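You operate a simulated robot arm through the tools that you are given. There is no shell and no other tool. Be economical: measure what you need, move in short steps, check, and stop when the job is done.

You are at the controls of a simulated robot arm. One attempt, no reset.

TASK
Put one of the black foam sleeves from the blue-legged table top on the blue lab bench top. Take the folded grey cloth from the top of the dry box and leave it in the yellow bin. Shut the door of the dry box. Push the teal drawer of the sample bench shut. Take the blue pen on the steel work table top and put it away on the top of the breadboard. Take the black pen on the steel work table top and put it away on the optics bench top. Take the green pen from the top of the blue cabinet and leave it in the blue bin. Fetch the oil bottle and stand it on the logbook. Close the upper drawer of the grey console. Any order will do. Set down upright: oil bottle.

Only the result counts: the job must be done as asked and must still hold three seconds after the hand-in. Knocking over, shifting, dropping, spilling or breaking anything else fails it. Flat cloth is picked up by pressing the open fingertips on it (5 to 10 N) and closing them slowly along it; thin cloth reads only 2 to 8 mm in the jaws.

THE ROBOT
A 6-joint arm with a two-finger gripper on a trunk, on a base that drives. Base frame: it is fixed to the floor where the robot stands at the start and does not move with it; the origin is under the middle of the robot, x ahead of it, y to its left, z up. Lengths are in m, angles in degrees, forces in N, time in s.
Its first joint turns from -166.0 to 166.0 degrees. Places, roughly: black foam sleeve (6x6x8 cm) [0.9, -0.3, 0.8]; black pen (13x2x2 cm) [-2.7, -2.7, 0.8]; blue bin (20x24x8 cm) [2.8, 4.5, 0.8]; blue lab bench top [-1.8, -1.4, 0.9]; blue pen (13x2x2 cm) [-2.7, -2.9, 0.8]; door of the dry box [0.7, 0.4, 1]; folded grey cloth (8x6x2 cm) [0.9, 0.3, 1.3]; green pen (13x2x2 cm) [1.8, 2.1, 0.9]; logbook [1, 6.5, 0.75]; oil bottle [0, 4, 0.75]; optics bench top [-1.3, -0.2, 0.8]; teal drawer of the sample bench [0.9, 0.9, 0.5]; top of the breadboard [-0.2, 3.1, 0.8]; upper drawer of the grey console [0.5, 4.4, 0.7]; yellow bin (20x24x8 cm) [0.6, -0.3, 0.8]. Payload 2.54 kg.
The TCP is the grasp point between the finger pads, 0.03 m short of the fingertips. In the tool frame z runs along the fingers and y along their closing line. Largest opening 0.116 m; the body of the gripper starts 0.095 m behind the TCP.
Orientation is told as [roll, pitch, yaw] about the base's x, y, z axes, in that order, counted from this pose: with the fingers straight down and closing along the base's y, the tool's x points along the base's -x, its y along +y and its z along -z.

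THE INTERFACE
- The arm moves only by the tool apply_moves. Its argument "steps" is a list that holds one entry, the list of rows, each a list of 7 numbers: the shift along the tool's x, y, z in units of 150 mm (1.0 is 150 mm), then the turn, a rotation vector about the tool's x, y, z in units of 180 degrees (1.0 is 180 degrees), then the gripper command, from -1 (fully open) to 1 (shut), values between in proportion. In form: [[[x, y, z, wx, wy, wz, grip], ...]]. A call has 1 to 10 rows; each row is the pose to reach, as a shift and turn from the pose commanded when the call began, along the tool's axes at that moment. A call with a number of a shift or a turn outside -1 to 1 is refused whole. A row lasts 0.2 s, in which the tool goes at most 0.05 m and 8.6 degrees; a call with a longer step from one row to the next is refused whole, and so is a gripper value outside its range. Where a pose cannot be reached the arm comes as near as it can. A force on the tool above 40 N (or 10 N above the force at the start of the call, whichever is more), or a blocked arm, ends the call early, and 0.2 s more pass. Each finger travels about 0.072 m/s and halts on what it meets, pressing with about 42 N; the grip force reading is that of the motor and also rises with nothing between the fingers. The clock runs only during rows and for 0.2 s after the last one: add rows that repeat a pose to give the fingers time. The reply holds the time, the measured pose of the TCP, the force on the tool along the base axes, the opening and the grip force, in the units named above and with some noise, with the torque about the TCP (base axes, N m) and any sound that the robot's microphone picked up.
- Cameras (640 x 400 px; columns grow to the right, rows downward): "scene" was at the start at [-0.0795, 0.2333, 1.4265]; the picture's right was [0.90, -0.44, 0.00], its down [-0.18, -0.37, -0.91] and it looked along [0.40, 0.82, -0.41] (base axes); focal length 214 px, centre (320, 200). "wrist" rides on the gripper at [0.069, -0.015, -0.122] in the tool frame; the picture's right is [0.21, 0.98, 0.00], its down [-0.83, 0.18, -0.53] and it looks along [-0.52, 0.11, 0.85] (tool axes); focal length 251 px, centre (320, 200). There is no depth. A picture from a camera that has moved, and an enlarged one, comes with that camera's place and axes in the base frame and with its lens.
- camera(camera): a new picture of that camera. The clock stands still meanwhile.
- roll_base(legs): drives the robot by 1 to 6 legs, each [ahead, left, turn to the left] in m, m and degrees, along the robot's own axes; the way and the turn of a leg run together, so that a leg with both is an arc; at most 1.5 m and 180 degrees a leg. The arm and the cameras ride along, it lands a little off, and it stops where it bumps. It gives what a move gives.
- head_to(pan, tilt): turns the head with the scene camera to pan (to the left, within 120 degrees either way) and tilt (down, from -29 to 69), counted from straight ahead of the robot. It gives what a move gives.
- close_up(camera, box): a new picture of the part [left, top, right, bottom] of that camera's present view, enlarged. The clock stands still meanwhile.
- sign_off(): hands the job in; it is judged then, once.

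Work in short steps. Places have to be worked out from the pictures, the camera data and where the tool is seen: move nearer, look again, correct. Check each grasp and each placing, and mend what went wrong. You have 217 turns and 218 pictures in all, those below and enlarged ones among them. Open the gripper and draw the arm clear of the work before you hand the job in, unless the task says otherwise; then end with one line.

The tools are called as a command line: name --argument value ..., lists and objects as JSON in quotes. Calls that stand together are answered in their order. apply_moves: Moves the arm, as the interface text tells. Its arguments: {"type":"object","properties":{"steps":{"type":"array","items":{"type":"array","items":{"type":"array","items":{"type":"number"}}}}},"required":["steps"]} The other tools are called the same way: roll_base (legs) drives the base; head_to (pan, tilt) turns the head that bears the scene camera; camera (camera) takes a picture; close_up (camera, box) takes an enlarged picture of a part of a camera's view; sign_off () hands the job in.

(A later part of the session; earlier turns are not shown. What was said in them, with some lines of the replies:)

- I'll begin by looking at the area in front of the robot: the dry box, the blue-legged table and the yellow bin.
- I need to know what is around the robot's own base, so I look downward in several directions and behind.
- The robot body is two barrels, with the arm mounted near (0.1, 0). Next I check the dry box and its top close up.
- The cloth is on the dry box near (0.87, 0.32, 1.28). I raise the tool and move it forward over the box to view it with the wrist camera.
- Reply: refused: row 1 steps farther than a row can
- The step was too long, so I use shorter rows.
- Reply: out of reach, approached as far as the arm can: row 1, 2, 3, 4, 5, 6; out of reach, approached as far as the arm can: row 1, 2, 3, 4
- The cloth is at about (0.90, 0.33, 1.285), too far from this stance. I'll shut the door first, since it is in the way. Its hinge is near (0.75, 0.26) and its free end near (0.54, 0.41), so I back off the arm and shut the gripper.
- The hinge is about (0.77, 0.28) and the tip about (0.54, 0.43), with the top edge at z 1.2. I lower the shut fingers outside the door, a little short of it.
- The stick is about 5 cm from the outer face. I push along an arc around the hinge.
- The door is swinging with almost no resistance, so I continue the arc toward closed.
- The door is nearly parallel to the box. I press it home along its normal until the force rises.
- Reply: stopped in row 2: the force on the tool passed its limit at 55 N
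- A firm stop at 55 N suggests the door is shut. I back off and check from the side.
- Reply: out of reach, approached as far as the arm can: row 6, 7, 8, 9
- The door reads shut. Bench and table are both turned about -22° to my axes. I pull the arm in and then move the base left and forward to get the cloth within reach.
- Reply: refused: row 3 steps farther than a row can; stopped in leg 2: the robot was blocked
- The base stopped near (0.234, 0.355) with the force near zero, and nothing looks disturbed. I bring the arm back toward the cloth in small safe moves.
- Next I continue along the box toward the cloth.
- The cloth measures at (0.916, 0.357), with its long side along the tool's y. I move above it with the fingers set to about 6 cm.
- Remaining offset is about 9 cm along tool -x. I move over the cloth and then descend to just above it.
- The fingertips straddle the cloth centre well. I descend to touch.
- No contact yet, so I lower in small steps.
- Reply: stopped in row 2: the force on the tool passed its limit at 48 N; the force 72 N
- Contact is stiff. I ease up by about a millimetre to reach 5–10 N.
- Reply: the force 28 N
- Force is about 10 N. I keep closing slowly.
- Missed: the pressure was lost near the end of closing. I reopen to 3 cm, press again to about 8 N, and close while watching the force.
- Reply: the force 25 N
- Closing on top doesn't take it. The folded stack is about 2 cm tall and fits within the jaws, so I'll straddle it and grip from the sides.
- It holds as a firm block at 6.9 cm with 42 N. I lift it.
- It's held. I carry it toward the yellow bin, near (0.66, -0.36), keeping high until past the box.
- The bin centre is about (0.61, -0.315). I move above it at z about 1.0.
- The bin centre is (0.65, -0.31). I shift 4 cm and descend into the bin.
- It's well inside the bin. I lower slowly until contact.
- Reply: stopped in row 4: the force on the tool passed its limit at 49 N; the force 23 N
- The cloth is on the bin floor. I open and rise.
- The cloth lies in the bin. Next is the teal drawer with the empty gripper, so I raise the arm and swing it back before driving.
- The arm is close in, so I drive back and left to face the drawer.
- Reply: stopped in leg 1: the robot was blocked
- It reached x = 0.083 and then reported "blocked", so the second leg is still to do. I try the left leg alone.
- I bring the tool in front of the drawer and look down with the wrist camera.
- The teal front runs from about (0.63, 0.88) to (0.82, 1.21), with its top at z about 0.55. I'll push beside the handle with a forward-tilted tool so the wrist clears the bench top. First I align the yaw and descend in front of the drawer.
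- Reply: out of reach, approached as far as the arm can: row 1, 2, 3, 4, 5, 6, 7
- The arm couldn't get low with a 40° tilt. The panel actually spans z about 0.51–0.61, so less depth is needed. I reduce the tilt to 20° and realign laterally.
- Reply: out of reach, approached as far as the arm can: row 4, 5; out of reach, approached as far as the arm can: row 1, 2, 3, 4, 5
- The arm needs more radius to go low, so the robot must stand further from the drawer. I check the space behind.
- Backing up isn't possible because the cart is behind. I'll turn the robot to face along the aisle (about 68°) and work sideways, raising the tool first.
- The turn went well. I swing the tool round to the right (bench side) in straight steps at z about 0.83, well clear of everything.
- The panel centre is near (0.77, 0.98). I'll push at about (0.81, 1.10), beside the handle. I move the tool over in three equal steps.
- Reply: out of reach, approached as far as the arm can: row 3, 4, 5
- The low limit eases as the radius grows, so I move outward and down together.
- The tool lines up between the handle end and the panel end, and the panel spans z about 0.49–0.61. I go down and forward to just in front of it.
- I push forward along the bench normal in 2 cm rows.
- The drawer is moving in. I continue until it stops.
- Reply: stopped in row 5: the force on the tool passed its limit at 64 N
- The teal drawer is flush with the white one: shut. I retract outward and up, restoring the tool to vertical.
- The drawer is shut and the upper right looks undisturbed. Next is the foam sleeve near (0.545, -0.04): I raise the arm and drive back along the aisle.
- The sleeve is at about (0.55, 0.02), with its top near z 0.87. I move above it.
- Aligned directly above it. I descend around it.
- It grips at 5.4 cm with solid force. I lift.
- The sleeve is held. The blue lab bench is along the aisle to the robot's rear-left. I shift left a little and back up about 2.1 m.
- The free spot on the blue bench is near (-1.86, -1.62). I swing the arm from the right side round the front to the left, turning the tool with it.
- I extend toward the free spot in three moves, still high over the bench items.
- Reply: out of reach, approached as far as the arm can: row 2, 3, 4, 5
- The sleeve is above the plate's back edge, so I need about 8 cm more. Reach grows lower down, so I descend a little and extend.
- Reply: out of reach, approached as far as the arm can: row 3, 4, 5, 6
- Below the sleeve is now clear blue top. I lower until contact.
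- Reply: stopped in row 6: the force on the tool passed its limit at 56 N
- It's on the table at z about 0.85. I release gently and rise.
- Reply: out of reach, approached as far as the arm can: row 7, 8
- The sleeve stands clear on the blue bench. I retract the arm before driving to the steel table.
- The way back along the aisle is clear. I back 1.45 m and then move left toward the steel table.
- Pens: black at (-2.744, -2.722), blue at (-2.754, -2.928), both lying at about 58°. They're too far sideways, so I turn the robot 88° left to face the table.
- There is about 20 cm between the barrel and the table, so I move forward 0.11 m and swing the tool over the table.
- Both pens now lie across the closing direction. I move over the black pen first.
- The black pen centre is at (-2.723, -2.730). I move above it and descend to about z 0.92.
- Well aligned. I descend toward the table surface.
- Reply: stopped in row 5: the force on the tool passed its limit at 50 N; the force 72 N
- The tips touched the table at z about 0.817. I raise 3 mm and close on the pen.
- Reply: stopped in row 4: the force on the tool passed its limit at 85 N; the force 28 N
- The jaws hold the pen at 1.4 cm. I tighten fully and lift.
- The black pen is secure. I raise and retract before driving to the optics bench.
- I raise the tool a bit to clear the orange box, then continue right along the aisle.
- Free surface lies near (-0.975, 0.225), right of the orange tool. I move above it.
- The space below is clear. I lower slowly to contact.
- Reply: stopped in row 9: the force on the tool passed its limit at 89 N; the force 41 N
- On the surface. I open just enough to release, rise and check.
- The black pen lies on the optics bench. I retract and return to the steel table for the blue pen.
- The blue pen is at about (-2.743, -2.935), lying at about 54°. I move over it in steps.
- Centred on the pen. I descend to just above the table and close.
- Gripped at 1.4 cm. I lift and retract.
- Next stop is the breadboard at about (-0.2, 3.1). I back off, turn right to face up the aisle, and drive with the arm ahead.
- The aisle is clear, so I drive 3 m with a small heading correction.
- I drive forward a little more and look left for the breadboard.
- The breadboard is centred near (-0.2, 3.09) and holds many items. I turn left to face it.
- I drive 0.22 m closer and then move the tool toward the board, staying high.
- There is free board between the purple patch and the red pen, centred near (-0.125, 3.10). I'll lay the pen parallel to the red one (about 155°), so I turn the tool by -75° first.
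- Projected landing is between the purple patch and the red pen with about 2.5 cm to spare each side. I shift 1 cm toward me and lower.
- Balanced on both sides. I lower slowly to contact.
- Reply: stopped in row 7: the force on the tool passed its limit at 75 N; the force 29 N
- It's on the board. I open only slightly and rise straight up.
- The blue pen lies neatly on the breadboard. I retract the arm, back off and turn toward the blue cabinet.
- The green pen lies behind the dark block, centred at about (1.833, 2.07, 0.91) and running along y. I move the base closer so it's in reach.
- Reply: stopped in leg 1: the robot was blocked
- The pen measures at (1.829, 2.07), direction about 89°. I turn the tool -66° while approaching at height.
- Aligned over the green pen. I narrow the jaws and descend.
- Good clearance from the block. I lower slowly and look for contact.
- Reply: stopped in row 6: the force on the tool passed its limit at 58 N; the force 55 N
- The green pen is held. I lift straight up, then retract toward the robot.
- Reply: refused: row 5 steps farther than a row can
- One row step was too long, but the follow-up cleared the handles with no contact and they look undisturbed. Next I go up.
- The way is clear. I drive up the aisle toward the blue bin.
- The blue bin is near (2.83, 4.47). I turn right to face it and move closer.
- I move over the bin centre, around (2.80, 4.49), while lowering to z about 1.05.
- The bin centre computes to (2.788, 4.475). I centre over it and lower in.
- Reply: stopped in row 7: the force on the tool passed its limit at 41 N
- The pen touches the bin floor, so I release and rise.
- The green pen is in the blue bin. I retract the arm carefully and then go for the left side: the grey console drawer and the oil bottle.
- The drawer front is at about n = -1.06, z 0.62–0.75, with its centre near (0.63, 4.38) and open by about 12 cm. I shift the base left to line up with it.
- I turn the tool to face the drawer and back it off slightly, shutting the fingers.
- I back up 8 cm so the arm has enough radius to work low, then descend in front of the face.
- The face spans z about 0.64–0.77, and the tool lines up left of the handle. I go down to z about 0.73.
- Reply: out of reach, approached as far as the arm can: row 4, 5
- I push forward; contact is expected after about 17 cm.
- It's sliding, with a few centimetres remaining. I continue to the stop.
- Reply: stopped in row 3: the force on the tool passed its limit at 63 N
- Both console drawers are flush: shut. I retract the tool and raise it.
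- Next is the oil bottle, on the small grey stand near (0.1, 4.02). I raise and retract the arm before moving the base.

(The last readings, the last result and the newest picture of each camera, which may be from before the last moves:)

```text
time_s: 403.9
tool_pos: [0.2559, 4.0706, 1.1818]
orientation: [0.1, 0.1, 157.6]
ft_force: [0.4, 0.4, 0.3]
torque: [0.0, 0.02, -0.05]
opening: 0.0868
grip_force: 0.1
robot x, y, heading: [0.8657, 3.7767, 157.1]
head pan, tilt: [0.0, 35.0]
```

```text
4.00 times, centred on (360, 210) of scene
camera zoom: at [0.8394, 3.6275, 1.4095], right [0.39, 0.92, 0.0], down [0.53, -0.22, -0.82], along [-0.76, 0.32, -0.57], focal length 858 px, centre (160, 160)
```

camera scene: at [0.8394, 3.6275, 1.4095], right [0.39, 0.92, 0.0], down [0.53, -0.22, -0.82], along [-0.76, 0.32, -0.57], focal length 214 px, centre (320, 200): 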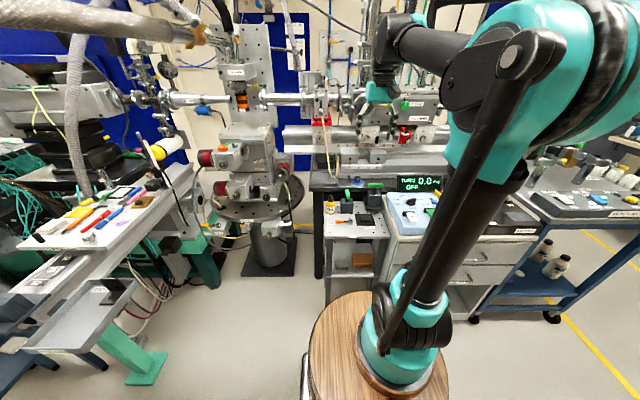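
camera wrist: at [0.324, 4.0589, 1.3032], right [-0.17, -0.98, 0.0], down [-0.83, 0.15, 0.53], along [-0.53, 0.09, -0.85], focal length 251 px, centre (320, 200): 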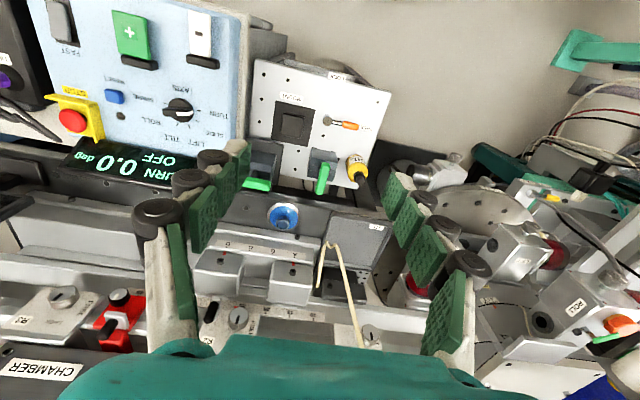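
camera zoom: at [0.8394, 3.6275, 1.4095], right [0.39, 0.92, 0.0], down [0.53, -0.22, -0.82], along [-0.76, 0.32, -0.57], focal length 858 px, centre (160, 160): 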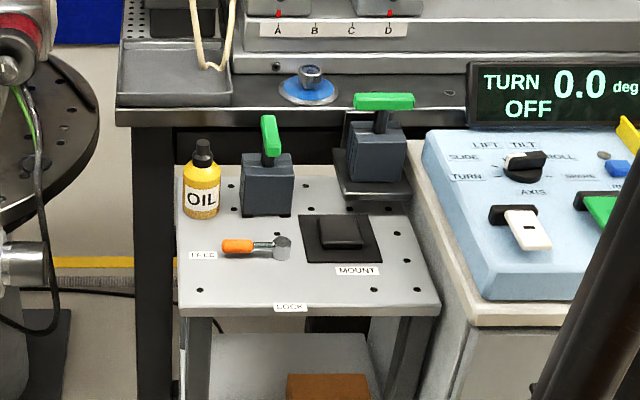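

The bottle is at about (0.054, 4.014), base z about 0.72, top about 0.82, diameter about 4.8 cm, with a T-handle block 2.6 cm beside it. I'll close along the aisle direction with a narrow opening. First I go above it.

apply_moves --steps '[[[-0.2, 0.16, 0.1, 0, 0, 0, 0], [-0.4, 0.32, 0.2, 0, 0, 0, 0], [-0.6, 0.48, 0.35, 0, 0, 0, 0], [-0.8, 0.64, 0.5, 0, 0, 0, 0], [-1, 0.8, 0.65, 0, 0, 0, 0], [-1, 0.8, 0.65, 0, 0, 0, 0]]]'

camera --camera "wrist"

```text
time_s: 405.3
tool_pos: [0.0681, 4.0137, 1.0852]
orientation: [0.2, 0.1, 157.6]
ft_force: [-0.7, -0.3, -0.6]
torque: [-0.01, 0.0, -0.01]
opening: 0.0577
grip_force: 0.1
robot x, y, heading: [0.8679, 3.78, 157.0]
head pan, tilt: [0.0, 35.0]
```

```text
73 pictures are left
camera wrist: at [0.139, 4.0024, 1.2064], right [-0.17, -0.98, 0.0], down [-0.83, 0.15, 0.53], along [-0.53, 0.09, -0.85], focal length 251 px, centre (320, 200)
```

wrist: 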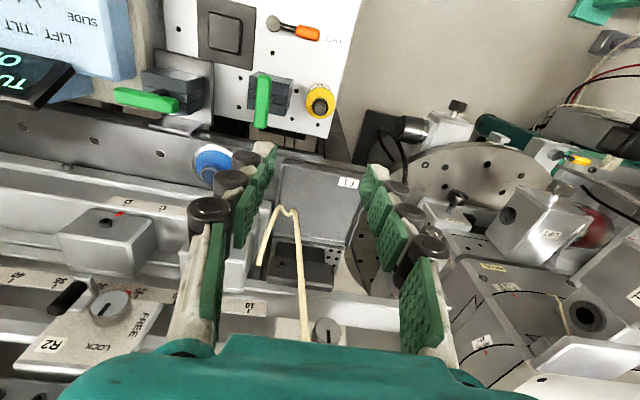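

The bottle measures at (0.061, 4.013). I descend with the opening at 6 cm, checking partway.

apply_moves --steps '[[[-0.04, 0.01, 0.25, 0, 0, 0, -0.05], [-0.04, 0.01, 0.5, 0, 0, 0, -0.05], [-0.04, 0.01, 0.75, 0, 0, 0, -0.05], [-0.04, 0.01, 1, 0, 0, 0, -0.05], [-0.04, 0.01, 1, 0, 0, 0, -0.05]]]'

camera --camera "wrist"

close_up --camera "scene" --box '[280, 120, 440, 260]'

```text
time_s: 406.5
tool_pos: [0.0649, 4.017, 0.9348]
orientation: [0.2, 0.1, 157.6]
ft_force: [0.3, -0.1, -0.2]
torque: [0.04, 0.0, 0.01]
opening: 0.0609
grip_force: 0.0
robot x, y, heading: [0.8636, 3.776, 157.3]
head pan, tilt: [0.0, 35.0]
```

```text
72 pictures are left
camera wrist: at [0.1339, 4.0053, 1.056], right [-0.17, -0.98, 0.0], down [-0.83, 0.15, 0.53], along [-0.53, 0.09, -0.85], focal length 251 px, centre (320, 200)
```

wrist: 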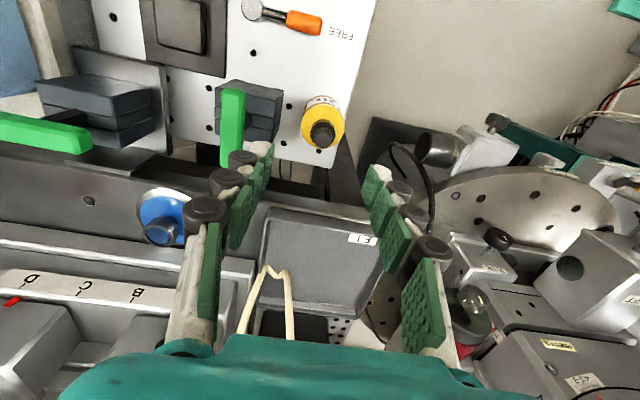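

```text
2.86 times, centred on (360, 190) of scene
camera zoom: at [0.8393, 3.6275, 1.4095], right [0.39, 0.92, 0.0], down [0.53, -0.22, -0.82], along [-0.75, 0.32, -0.57], focal length 613 px, centre (206, 229)
```

zoom: 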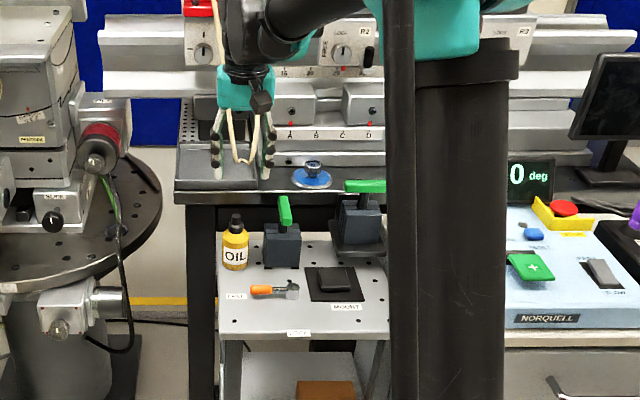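

The fingers straddle the cap evenly with clearance on both sides. I continue down.

apply_moves --steps '[[[-0.02, 0.01, 0.2, 0, 0, 0, -0.05], [-0.02, 0.01, 0.4, 0, 0, 0, -0.05], [-0.02, 0.01, 0.6, 0, 0, 0, -0.05], [-0.02, 0.01, 0.8, 0, 0, 0, -0.05], [-0.02, 0.01, 0.95, 0, 0, 0, -0.05], [-0.02, 0.01, 1, 0, 0, 0, -0.05]]]'

camera --camera "wrist"

close_up --camera "scene" --box '[300, 140, 420, 240]'

```text
time_s: 407.9
tool_pos: [0.0606, 4.0149, 0.7838]
orientation: [0.3, 0.2, 157.6]
ft_force: [-0.4, -0.3, -0.6]
torque: [0.03, 0.02, 0.01]
opening: 0.0609
grip_force: 0.1
robot x, y, heading: [0.8684, 3.7752, 157.1]
head pan, tilt: [0.0, 35.0]
```

```text
70 pictures are left
camera wrist: at [0.1298, 4.0038, 0.9055], right [-0.17, -0.98, 0.0], down [-0.83, 0.15, 0.53], along [-0.53, 0.09, -0.85], focal length 251 px, centre (320, 200)
```

wrist: 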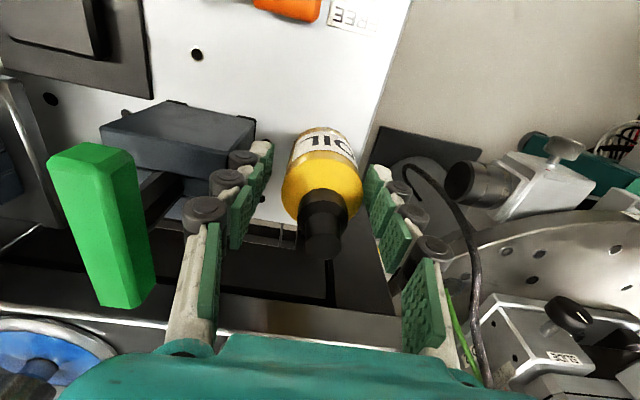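

```text
4.00 times, centred on (360, 190) of scene
camera zoom: at [0.8394, 3.6275, 1.4095], right [0.39, 0.92, 0.0], down [0.53, -0.22, -0.82], along [-0.75, 0.32, -0.57], focal length 858 px, centre (160, 240)
```

zoom: 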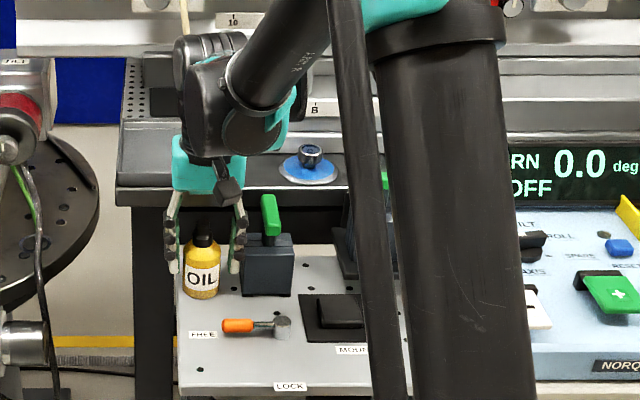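

Centred on the bottle. I go down 1 cm more and close gently.

apply_moves --steps '[[[0, 0, 0.04, 0, 0, 0, -0.05], [0, 0, 0.08, 0, 0, 0, -0.05], [0, 0, 0.08, 0, 0, 0, 0.05], [0, 0, 0.08, 0, 0, 0, 0.12], [0, 0, 0.08, 0, 0, 0, 0.2], [0, 0, 0.08, 0, 0, 0, 0.3], [0, 0, 0.08, 0, 0, 0, 0.3]]]'

camera --camera "wrist"

```text
time_s: 409.5
tool_pos: [0.0615, 4.0146, 0.773]
orientation: [0.2, 0.1, 157.6]
ft_force: [-0.5, 0.6, 2.4]
torque: [0.04, 0.04, 0.01]
opening: 0.0464
grip_force: 42.2
robot x, y, heading: [0.8693, 3.7748, 157.2]
head pan, tilt: [0.0, 35.0]
```

```text
68 pictures are left
camera wrist: at [0.1305, 4.0036, 0.894], right [-0.17, -0.98, 0.0], down [-0.83, 0.15, 0.53], along [-0.53, 0.09, -0.85], focal length 251 px, centre (320, 200)
```

wrist: 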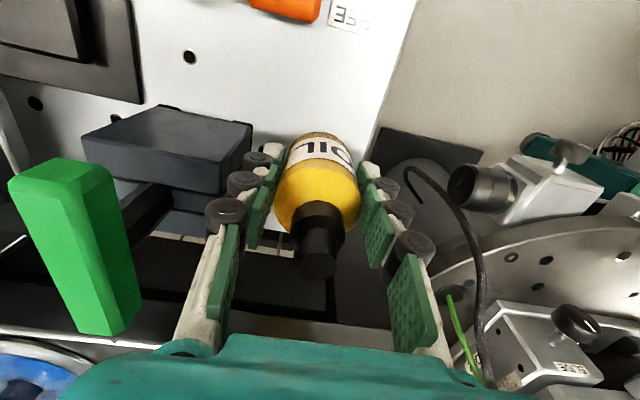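

Gripped at 4.6 cm with 42 N. I lift straight up.

apply_moves --steps '[[[0, 0, -0.15, 0, 0, 0, 0.4], [0, 0, -0.35, 0, 0, 0, 0.4], [0, 0, -0.6, 0, 0, 0, 0.4], [0, 0, -0.85, 0, 0, 0, 0.4], [0, 0, -1, 0, 0, 0, 0.4]]]'

apply_moves --steps '[[[0, 0, -0.25, 0, 0, 0, 0.4], [0, 0, -0.5, 0, 0, 0, 0.4], [0, 0, -0.75, 0, 0, 0, 0.4], [0, 0, -1, 0, 0, 0, 0.4]]]'

apply_moves --steps '[[[0.25, 0, -0.15, 0, 0, 0, 0.4], [0.5, 0, -0.3, 0, 0, 0, 0.4], [0.75, 0, -0.45, 0, 0, 0, 0.4], [1, 0, -0.6, 0, 0, 0, 0.4]]]'

camera --camera "wrist"

```text
time_s: 410.7
tool_pos: [0.0623, 4.0159, 0.9223]
orientation: [0.2, 0.1, 157.6]
ft_force: [-0.4, 0.1, -0.8]
torque: [0.01, -0.04, -0.04]
opening: 0.0462
grip_force: 41.5
robot x, y, heading: [0.8689, 3.7799, 157.0]
head pan, tilt: [0.0, 35.0]
```

```text
time_s: 411.7
tool_pos: [0.0626, 4.0183, 1.0726]
orientation: [0.1, 0.1, 157.6]
ft_force: [0.7, 0.4, -1.3]
torque: [-0.02, -0.07, 0.02]
opening: 0.0463
grip_force: 42.0
robot x, y, heading: [0.8681, 3.7794, 157.3]
head pan, tilt: [0.0, 35.0]
```

```text
time_s: 412.7
tool_pos: [0.2006, 3.9619, 1.1616]
orientation: [0.3, 0.1, 157.7]
ft_force: [-0.3, 0.5, -1.1]
torque: [-0.02, -0.08, 0.0]
opening: 0.0465
grip_force: 42.1
robot x, y, heading: [0.8685, 3.7767, 157.3]
head pan, tilt: [0.0, 35.0]
```

```text
67 pictures are left
camera wrist: at [0.2694, 3.9499, 1.283], right [-0.17, -0.98, 0.0], down [-0.83, 0.15, 0.53], along [-0.53, 0.09, -0.85], focal length 251 px, centre (320, 200)
```

wrist: 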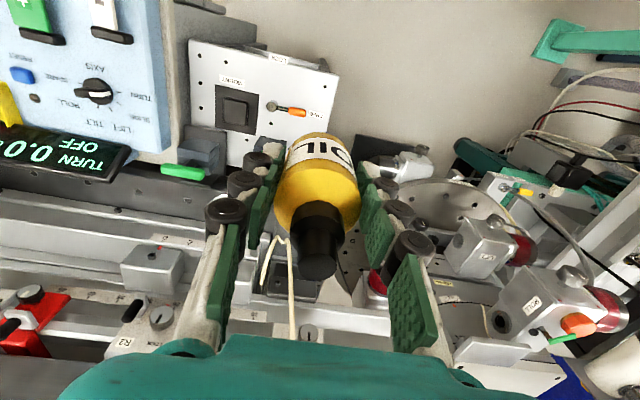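

The bottle is held. I back into the aisle, turn to face up it, and look at the logbook table.

roll_base --legs '[[-0.4, 0, 0], [0, 0, -90]]'

head_to --pan 10 --tilt 20

camera --camera "scene"

```text
time_s: 419.1
tool_pos: [1.4298, 4.2877, 1.1622]
orientation: [0.2, 0.1, 67.4]
ft_force: [0.0, 0.6, 0.1]
torque: [0.03, 0.01, -0.01]
opening: 0.0465
grip_force: 42.5
robot x, y, heading: [1.241, 3.6197, 66.8]
head pan, tilt: [0.0, 35.0]
```

```text
time_s: 419.9
tool_pos: [1.4301, 4.2868, 1.1624]
orientation: [0.2, 0.1, 67.2]
ft_force: [0.1, 0.1, -1.5]
torque: [-0.03, 0.01, 0.01]
opening: 0.0466
grip_force: 42.0
robot x, y, heading: [1.2428, 3.6232, 66.7]
head pan, tilt: [10.0, 20.0]
```

```text
66 pictures are left
camera scene: at [1.0787, 3.6605, 1.4333], right [0.97, -0.23, 0.0], down [-0.08, -0.33, -0.94], along [0.21, 0.91, -0.34], focal length 214 px, centre (320, 200)
```

scene: 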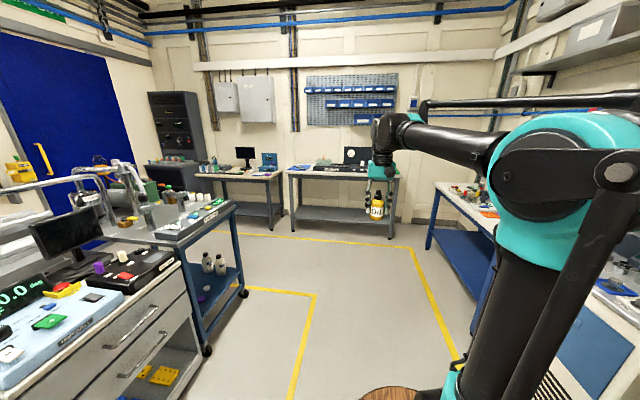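

The logbook table is against the end wall, with the logbook expected near its front. I pull the arm in and drive up to it.

apply_moves --steps '[[[0.25, 0, 0, 0, 0, 0, 0.4], [0.5, 0, 0, 0, 0, 0, 0.4], [0.75, 0, 0, 0, 0, 0, 0.4], [1, 0, 0, 0, 0, 0, 0.4]]]'

roll_base --legs '[[1.0, 0, 1], [0.75, 0, 0], [0, 0.6, 0]]'

head_to --pan 25 --tilt 30

camera --camera "scene"

```text
time_s: 420.9
tool_pos: [1.3735, 4.1506, 1.1617]
orientation: [0.2, 0.0, 67.2]
ft_force: [0.1, 1.1, -1.3]
torque: [-0.05, -0.01, 0.01]
opening: 0.0465
grip_force: 42.4
robot x, y, heading: [1.2445, 3.6214, 66.5]
head pan, tilt: [10.0, 20.0]
```

```text
time_s: 432.8
tool_pos: [1.4344, 6.0097, 1.1624]
orientation: [0.2, 0.2, 70.2]
ft_force: [-0.3, -0.2, -1.0]
torque: [-0.03, 0.03, 0.02]
opening: 0.0467
grip_force: 42.5
robot x, y, heading: [1.3316, 5.4743, 69.4]
head pan, tilt: [10.0, 20.0]
```

```text
time_s: 433.5
tool_pos: [1.4335, 6.0094, 1.1605]
orientation: [0.2, 0.1, 70.2]
ft_force: [0.1, 0.1, -1.1]
torque: [-0.04, -0.01, 0.03]
opening: 0.0465
grip_force: 42.2
robot x, y, heading: [1.3299, 5.4751, 69.8]
head pan, tilt: [25.0, 30.0]
```

```text
65 pictures are left
camera scene: at [1.1406, 5.505, 1.4173], right [1.0, 0.08, 0.0], down [0.04, -0.5, -0.87], along [-0.07, 0.86, -0.5], focal length 214 px, centre (320, 200)
```

scene: 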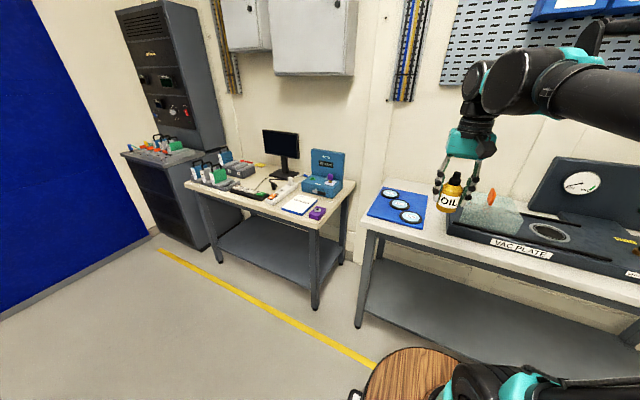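

The logbook is at about (0.93, 6.57). I move forward and left a bit more.

roll_base --legs '[[0.18, 0, 0], [0, 0.28, 0]]'

camera --camera "wrist"

camera --camera "scene"

```text
time_s: 436.6
tool_pos: [1.231, 6.2759, 1.1618]
orientation: [0.2, 0.1, 70.3]
ft_force: [0.1, -0.9, -1.3]
torque: [0.0, -0.02, 0.01]
opening: 0.0466
grip_force: 42.2
robot x, y, heading: [1.1291, 5.7429, 69.5]
head pan, tilt: [25.0, 30.0]
```

```text
64 pictures are left
camera wrist: at [1.2227, 6.2061, 1.2829], right [-0.99, 0.13, 0.0], down [0.11, 0.84, 0.53], along [0.07, 0.53, -0.85], focal length 251 px, centre (320, 200)
```

wrist: 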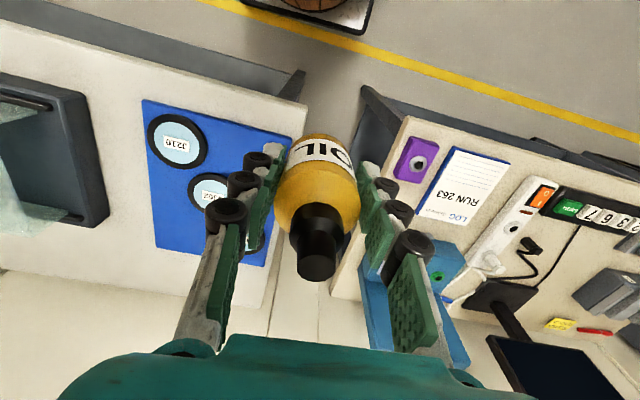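

```text
63 pictures are left
camera scene: at [0.9398, 5.771, 1.4173], right [1.0, 0.08, 0.0], down [0.04, -0.5, -0.87], along [-0.07, 0.86, -0.5], focal length 214 px, centre (320, 200)
```

scene: 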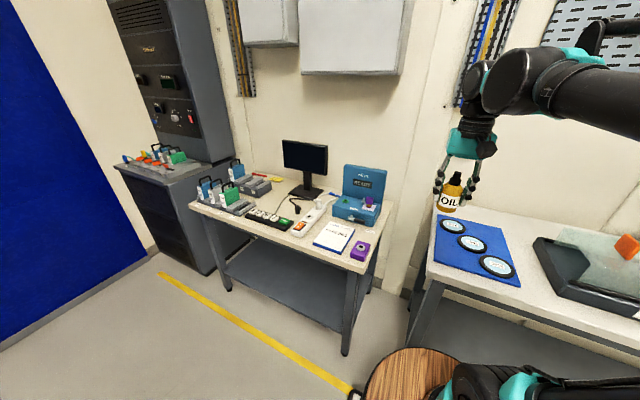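

The logbook centre is about (0.945, 6.525), top near z 0.79, size about 14×17 cm. I move above it.

apply_moves --steps '[[[-0.08, 0.2, 0, 0, 0, 0, 0.4], [-0.15, 0.4, 0, 0, 0, 0, 0.4], [-0.23, 0.6, 0, 0, 0, 0, 0.4], [-0.307, 0.785, 0, 0, 0, 0, 0.4]]]'

apply_moves --steps '[[[-0.08, 0.2, 0, 0, 0, 0, 0.4], [-0.15, 0.4, 0, 0, 0, 0, 0.4], [-0.23, 0.6, 0, 0, 0, 0, 0.4], [-0.307, 0.785, 0, 0, 0, 0, 0.4]]]'

apply_moves --steps '[[[-0.08, 0.2, 0.1, 0, 0, 0, 0.4], [-0.15, 0.4, 0.2, 0, 0, 0, 0.4], [-0.23, 0.6, 0.3, 0, 0, 0, 0.4], [-0.307, 0.785, 0.4, 0, 0, 0, 0.4], [-0.307, 0.785, 0.4, 0, 0, 0, 0.4]]]'

camera --camera "wrist"

camera --camera "scene"

```text
time_s: 437.6
tool_pos: [1.1372, 6.3589, 1.1636]
orientation: [0.2, 0.1, 70.3]
ft_force: [-0.7, 0.0, -0.1]
torque: [0.02, 0.01, 0.06]
opening: 0.0465
grip_force: 41.9
robot x, y, heading: [1.1307, 5.7379, 69.6]
head pan, tilt: [25.0, 30.0]
```

```text
time_s: 438.6
tool_pos: [1.0399, 6.4423, 1.1615]
orientation: [0.2, 0.1, 70.2]
ft_force: [0.8, -0.7, -0.8]
torque: [0.01, 0.01, 0.03]
opening: 0.0466
grip_force: 42.2
robot x, y, heading: [1.132, 5.7389, 69.8]
head pan, tilt: [25.0, 30.0]
```

```text
time_s: 439.8
tool_pos: [0.9464, 6.5262, 1.102]
orientation: [0.1, 0.0, 70.2]
ft_force: [0.0, 0.5, -1.4]
torque: [0.0, 0.0, 0.01]
opening: 0.0464
grip_force: 42.3
robot x, y, heading: [1.1321, 5.7416, 69.7]
head pan, tilt: [25.0, 30.0]
```

```text
62 pictures are left
camera wrist: at [0.9364, 6.4564, 1.2233], right [-0.99, 0.13, 0.0], down [0.11, 0.84, 0.53], along [0.07, 0.53, -0.85], focal length 251 px, centre (320, 200)
```

wrist: 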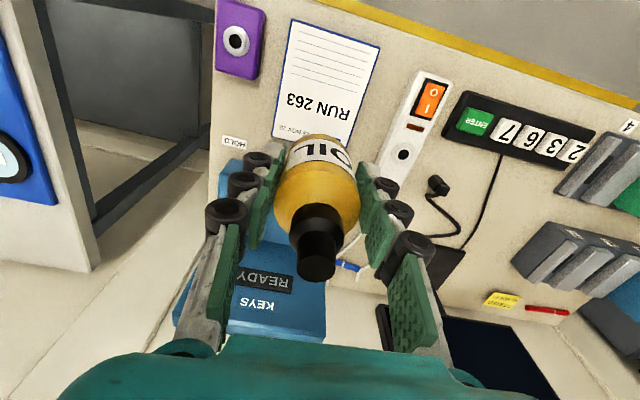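

```text
61 pictures are left
camera scene: at [0.9397, 5.771, 1.4172], right [1.0, 0.08, 0.0], down [0.04, -0.5, -0.87], along [-0.07, 0.86, -0.5], focal length 214 px, centre (320, 200)
```

scene: 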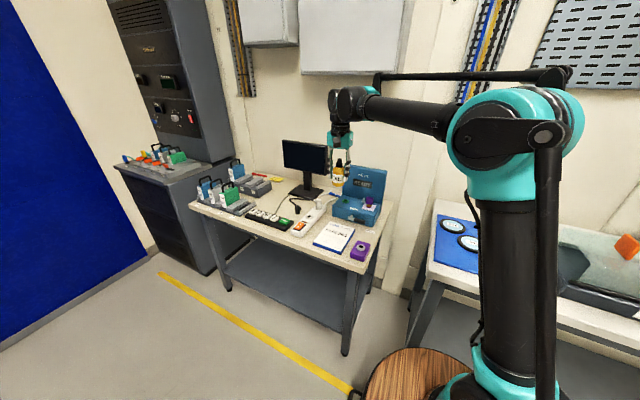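

Nearly centred. I correct by 1 cm and lower.

apply_moves --steps '[[[0.04, 0, 0.2, 0, 0, 0, 0.4], [0.08, 0, 0.45, 0, 0, 0, 0.4], [0.08, 0, 0.7, 0, 0, 0, 0.4], [0.08, 0, 0.9, 0, 0, 0, 0.4], [0.08, 0, 1, 0, 0, 0, 0.4], [0.08, 0, 1, 0, 0, 0, 0.4]]]'

camera --camera "wrist"

```text
time_s: 441.2
tool_pos: [0.9418, 6.5143, 0.9539]
orientation: [0.2, 0.1, 70.2]
ft_force: [0.2, -0.5, 0.3]
torque: [-0.02, 0.03, 0.0]
opening: 0.0464
grip_force: 41.9
robot x, y, heading: [1.1301, 5.7409, 69.5]
head pan, tilt: [25.0, 30.0]
```

```text
60 pictures are left
camera wrist: at [0.9325, 6.445, 1.0741], right [-0.99, 0.13, 0.0], down [0.11, 0.84, 0.53], along [0.07, 0.53, -0.85], focal length 251 px, centre (320, 200)
```

wrist: 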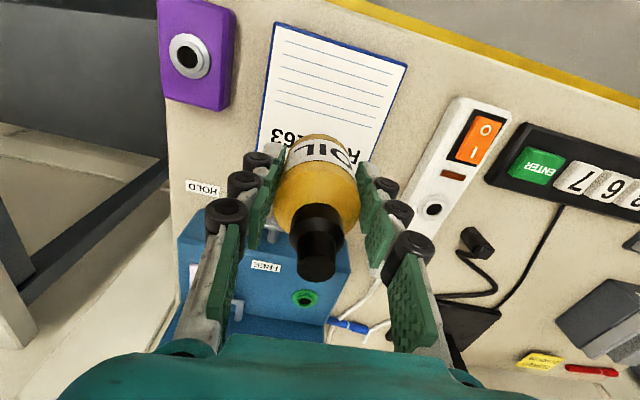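

The landing projects to the middle of the logbook. I lower slowly until touch.

apply_moves --steps '[[[0, 0, 0.2, 0, 0, 0, 0.4], [0, 0, 0.4, 0, 0, 0, 0.4], [0, 0, 0.55, 0, 0, 0, 0.4], [0, 0, 0.62, 0, 0, 0, 0.4], [0, 0, 0.68, 0, 0, 0, 0.4], [0, 0, 0.73, 0, 0, 0, 0.4], [0, 0, 0.78, 0, 0, 0, 0.4], [0, 0, 0.83, 0, 0, 0, 0.4], [0, 0, 0.88, 0, 0, 0, 0.4], [0, 0, 0.93, 0, 0, 0, 0.4]]]'

camera --camera "wrist"

close_up --camera "scene" --box '[260, 140, 420, 270]'

```text
time_s: 443.1
tool_pos: [0.9414, 6.5147, 0.8283]
orientation: [0.2, 0.0, 70.2]
ft_force: [1.2, -4.9, 23.1]
torque: [-0.14, -0.29, -0.02]
opening: 0.0462
grip_force: 41.9
robot x, y, heading: [1.1295, 5.7398, 69.8]
head pan, tilt: [25.0, 30.0]
stopped in row 9: the force on the tool passed its limit at 64 N (the readings are from after the stop); the commanded pose is now the measured one
```

```text
59 pictures are left
camera wrist: at [0.9319, 6.444, 0.9498], right [-0.99, 0.13, 0.0], down [0.11, 0.84, 0.53], along [0.07, 0.53, -0.85], focal length 251 px, centre (320, 200)
```

wrist: 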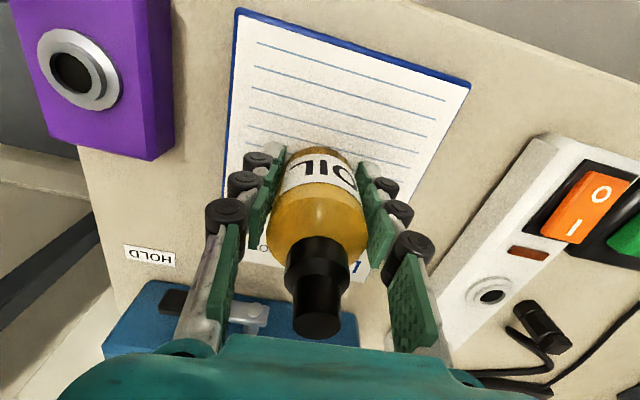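

```text
3.08 times, centred on (340, 205) of scene
camera zoom: at [0.94, 5.77, 1.4173], right [1.0, 0.08, 0.0], down [0.04, -0.5, -0.87], along [-0.07, 0.86, -0.5], focal length 660 px, centre (258, 185)
```

zoom: 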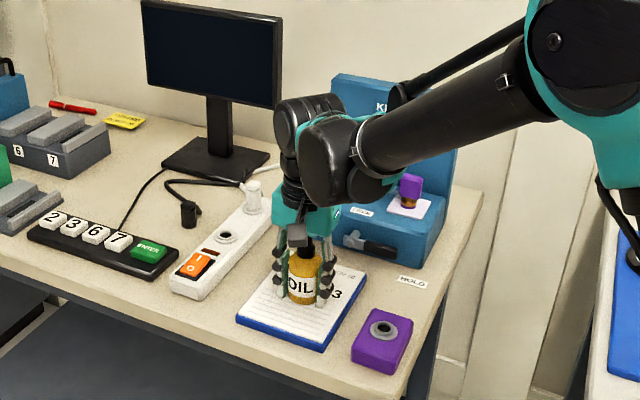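

The bottle stands on the logbook; it slid up slightly in the grip but stayed upright. I release slowly.

apply_moves --steps '[[[0, 0, -0.005, 0, 0, 0, 0.25], [0, 0, -0.005, 0, 0, 0, 0.15], [0, 0, -0.005, 0, 0, 0, 0.08], [0, 0, -0.005, 0, 0, 0, 0.0], [0, 0, -0.005, 0, 0, 0, -0.1], [0, 0, -0.005, 0, 0, 0, -0.1]]]'

camera --camera "wrist"

close_up --camera "scene" --box '[260, 140, 420, 270]'

```text
time_s: 444.5
tool_pos: [0.9409, 6.5144, 0.8298]
orientation: [0.1, 0.1, 70.2]
ft_force: [-0.4, 0.1, 0.4]
torque: [0.02, 0.0, 0.01]
opening: 0.0638
grip_force: 0.1
robot x, y, heading: [1.128, 5.7395, 69.6]
head pan, tilt: [25.0, 30.0]
```

```text
57 pictures are left
camera wrist: at [0.9316, 6.445, 0.9494], right [-0.99, 0.13, 0.0], down [0.11, 0.84, 0.53], along [0.07, 0.53, -0.85], focal length 251 px, centre (320, 200)
```

wrist: 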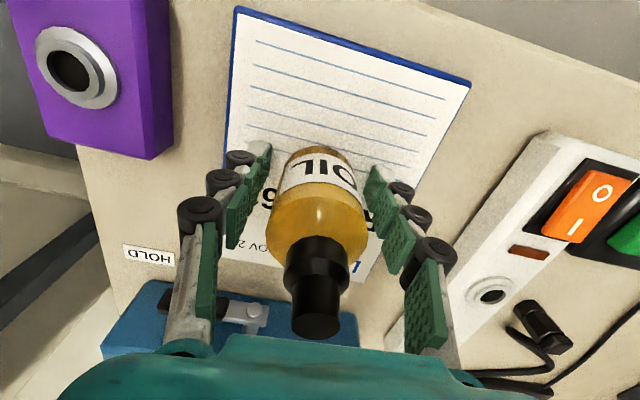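

```text
3.08 times, centred on (340, 205) of scene
camera zoom: at [0.9397, 5.7711, 1.4172], right [1.0, 0.08, 0.0], down [0.04, -0.5, -0.87], along [-0.07, 0.86, -0.5], focal length 660 px, centre (258, 185)
```

zoom: 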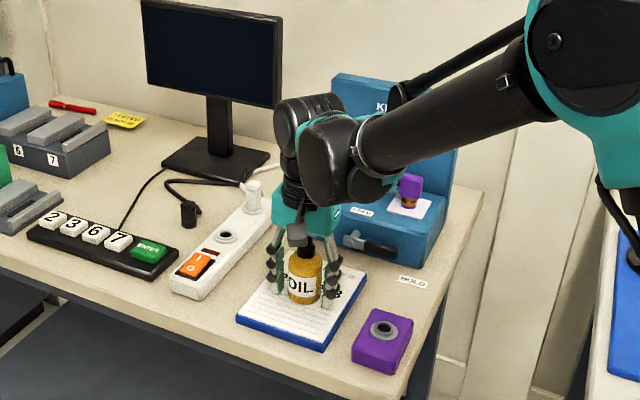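

It stands freely. I rise straight up and withdraw.

apply_moves --steps '[[[0, 0, -0.15, 0, 0, 0, -0.1], [0, 0, -0.35, 0, 0, 0, -0.1], [0, 0, -0.6, 0, 0, 0, -0.1], [0, 0, -0.85, 0, 0, 0, -0.1], [0, 0, -1, 0, 0, 0, -0.1]]]'

apply_moves --steps '[[[0.05, 0, -0.25, 0, 0, 0, -0.1], [0.1, 0, -0.5, 0, 0, 0, -0.5], [0.3, 0, -0.7, 0, 0, 0, -1], [0.55, 0, -0.85, 0, 0, 0, -1], [0.8, 0, -1, 0, 0, 0, -1], [1, 0, -1, 0, 0, 0, -1]]]'

camera --camera "wrist"

close_up --camera "scene" --box '[260, 140, 420, 270]'

```text
time_s: 445.7
tool_pos: [0.9426, 6.5135, 0.9798]
orientation: [0.2, 0.1, 70.2]
ft_force: [0.7, 0.8, -0.5]
torque: [0.01, -0.02, 0.02]
opening: 0.0639
grip_force: 0.1
robot x, y, heading: [1.1273, 5.7369, 69.7]
head pan, tilt: [25.0, 30.0]
```

```text
time_s: 447.1
tool_pos: [0.8893, 6.375, 1.1274]
orientation: [0.3, 0.1, 70.1]
ft_force: [-0.8, -0.4, -0.2]
torque: [-0.04, 0.02, 0.01]
opening: 0.116
grip_force: 0.1
robot x, y, heading: [1.1296, 5.7421, 69.5]
head pan, tilt: [25.0, 30.0]
```

```text
55 pictures are left
camera wrist: at [0.8796, 6.3045, 1.2484], right [-0.99, 0.13, 0.0], down [0.11, 0.84, 0.53], along [0.07, 0.53, -0.85], focal length 251 px, centre (320, 200)
```

wrist: 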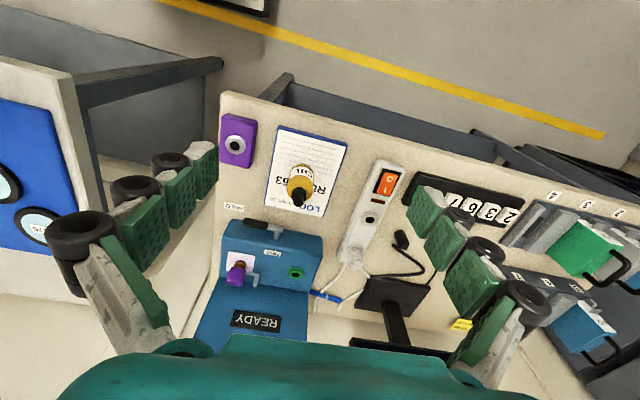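

```text
3.08 times, centred on (340, 205) of scene
camera zoom: at [0.9397, 5.7713, 1.4172], right [1.0, 0.08, 0.0], down [0.04, -0.5, -0.87], along [-0.07, 0.86, -0.5], focal length 660 px, centre (258, 185)
```

zoom: 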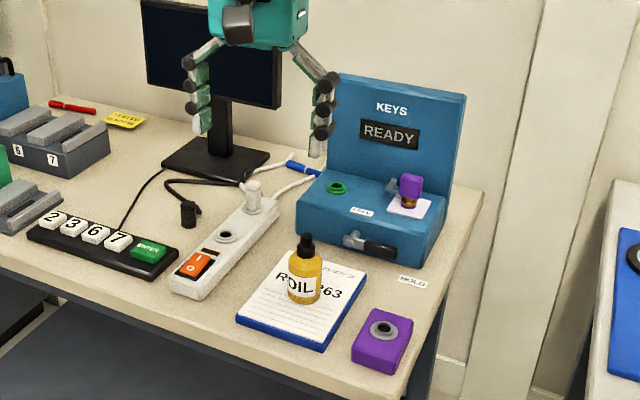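

Everything is placed. Before handing in, I want to re-check that the dry box door is properly shut, so I retract the arm and drive back down the aisle for a look.

apply_moves --steps '[[[0.25, 0, 0, 0, 0, 0, -1], [0.5, 0, 0, 0, 0, 0, -1], [0.75, 0, 0, 0, 0, 0, -1], [0.9, 0, 0, 0, 0, 0, -1]]]'

roll_base --legs '[[-0.1, 0, 0], [0, -0.8, 0], [-1.4, 0, 0], [-1.2, 0, 0]]'

head_to --pan -120 --tilt 15

camera --camera "scene"

head_to --pan 40 --tilt 25

camera --camera "scene"

```text
time_s: 448.1
tool_pos: [0.8455, 6.2469, 1.1276]
orientation: [0.2, 0.1, 70.2]
ft_force: [0.3, 0.2, 0.0]
torque: [-0.03, 0.04, 0.02]
opening: 0.1158
grip_force: 0.1
robot x, y, heading: [1.128, 5.7363, 69.7]
head pan, tilt: [25.0, 30.0]
```

```text
time_s: 465.4
tool_pos: [0.673, 3.4138, 1.1278]
orientation: [0.2, 0.0, 71.9]
ft_force: [-0.1, 0.9, 0.1]
torque: [-0.01, 0.01, -0.02]
opening: 0.116
grip_force: 0.0
robot x, y, heading: [0.9675, 2.9167, 71.3]
head pan, tilt: [25.0, 30.0]
```

```text
time_s: 467.7
tool_pos: [0.6741, 3.4151, 1.1269]
orientation: [0.3, 0.1, 71.8]
ft_force: [-0.2, -0.6, -0.6]
torque: [-0.01, 0.01, 0.02]
opening: 0.116
grip_force: 0.1
robot x, y, heading: [0.972, 2.9148, 71.3]
head pan, tilt: [-120.0, 15.0]
```

```text
53 pictures are left
camera scene: at [0.8519, 2.7812, 1.4415], right [-0.75, -0.66, 0.0], down [-0.17, 0.19, -0.97], along [0.64, -0.72, -0.26], focal length 214 px, centre (320, 200)
```

scene: 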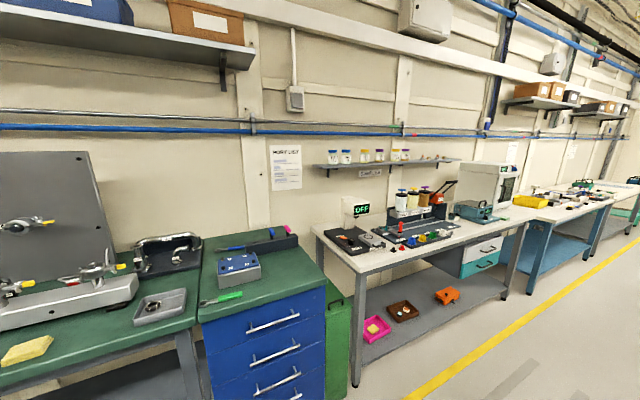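

```text
time_s: 470.2
tool_pos: [0.6733, 3.4142, 1.1285]
orientation: [0.2, 0.1, 71.8]
ft_force: [-0.1, -0.1, 1.0]
torque: [0.04, -0.01, -0.04]
opening: 0.116
grip_force: 0.1
robot x, y, heading: [0.9708, 2.9164, 71.4]
head pan, tilt: [40.0, 25.0]
```

```text
52 pictures are left
camera scene: at [0.7566, 2.9371, 1.4252], right [0.93, 0.36, 0.0], down [0.15, -0.39, -0.91], along [-0.33, 0.84, -0.42], focal length 214 px, centre (320, 200)
```

scene: 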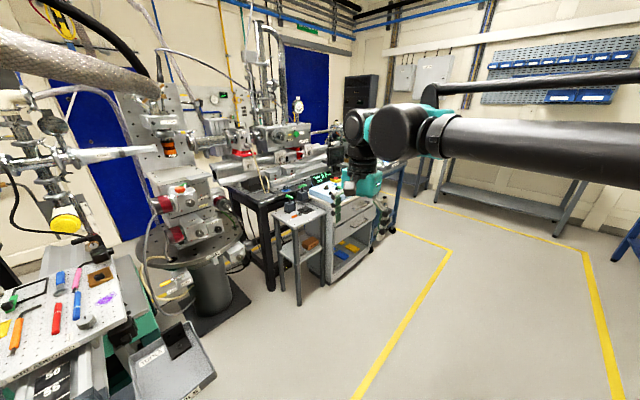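

head_to --pan -120 --tilt 15

close_up --camera "scene" --box '[420, 140, 560, 280]'

```text
time_s: 472.6
tool_pos: [0.6738, 3.4156, 1.1279]
orientation: [0.2, 0.1, 71.8]
ft_force: [0.2, -0.6, -0.7]
torque: [0.01, 0.01, -0.01]
opening: 0.1159
grip_force: 0.1
robot x, y, heading: [0.972, 2.913, 71.4]
head pan, tilt: [-120.0, 15.0]
```

```text
2.86 times, centred on (490, 210) of scene
camera zoom: at [0.8519, 2.7812, 1.4415], right [-0.75, -0.66, 0.0], down [-0.17, 0.19, -0.97], along [0.64, -0.72, -0.26], focal length 613 px, centre (-166, 171)
```

zoom: 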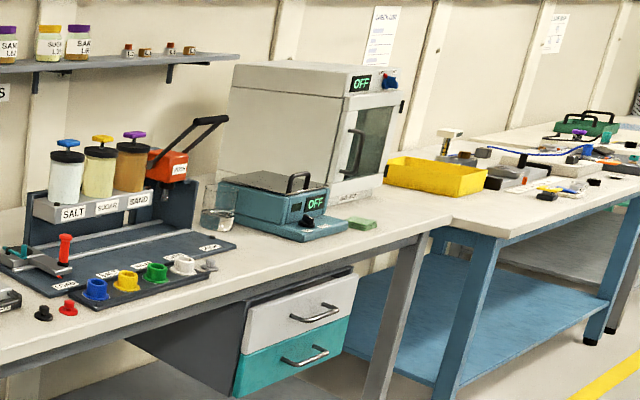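

The dry box door and both drawers are shut, every item is placed, and the gripper is open and clear. I hand the job in.

sign_off

```text
The job is handed in.
```

I finished all nine tasks and handed the job in; the hand-in gave no verdict. The last pictures show the dry box door, the teal drawer and the console's upper drawer shut, and each object in its place, with the oil bottle standing upright on the logbook.
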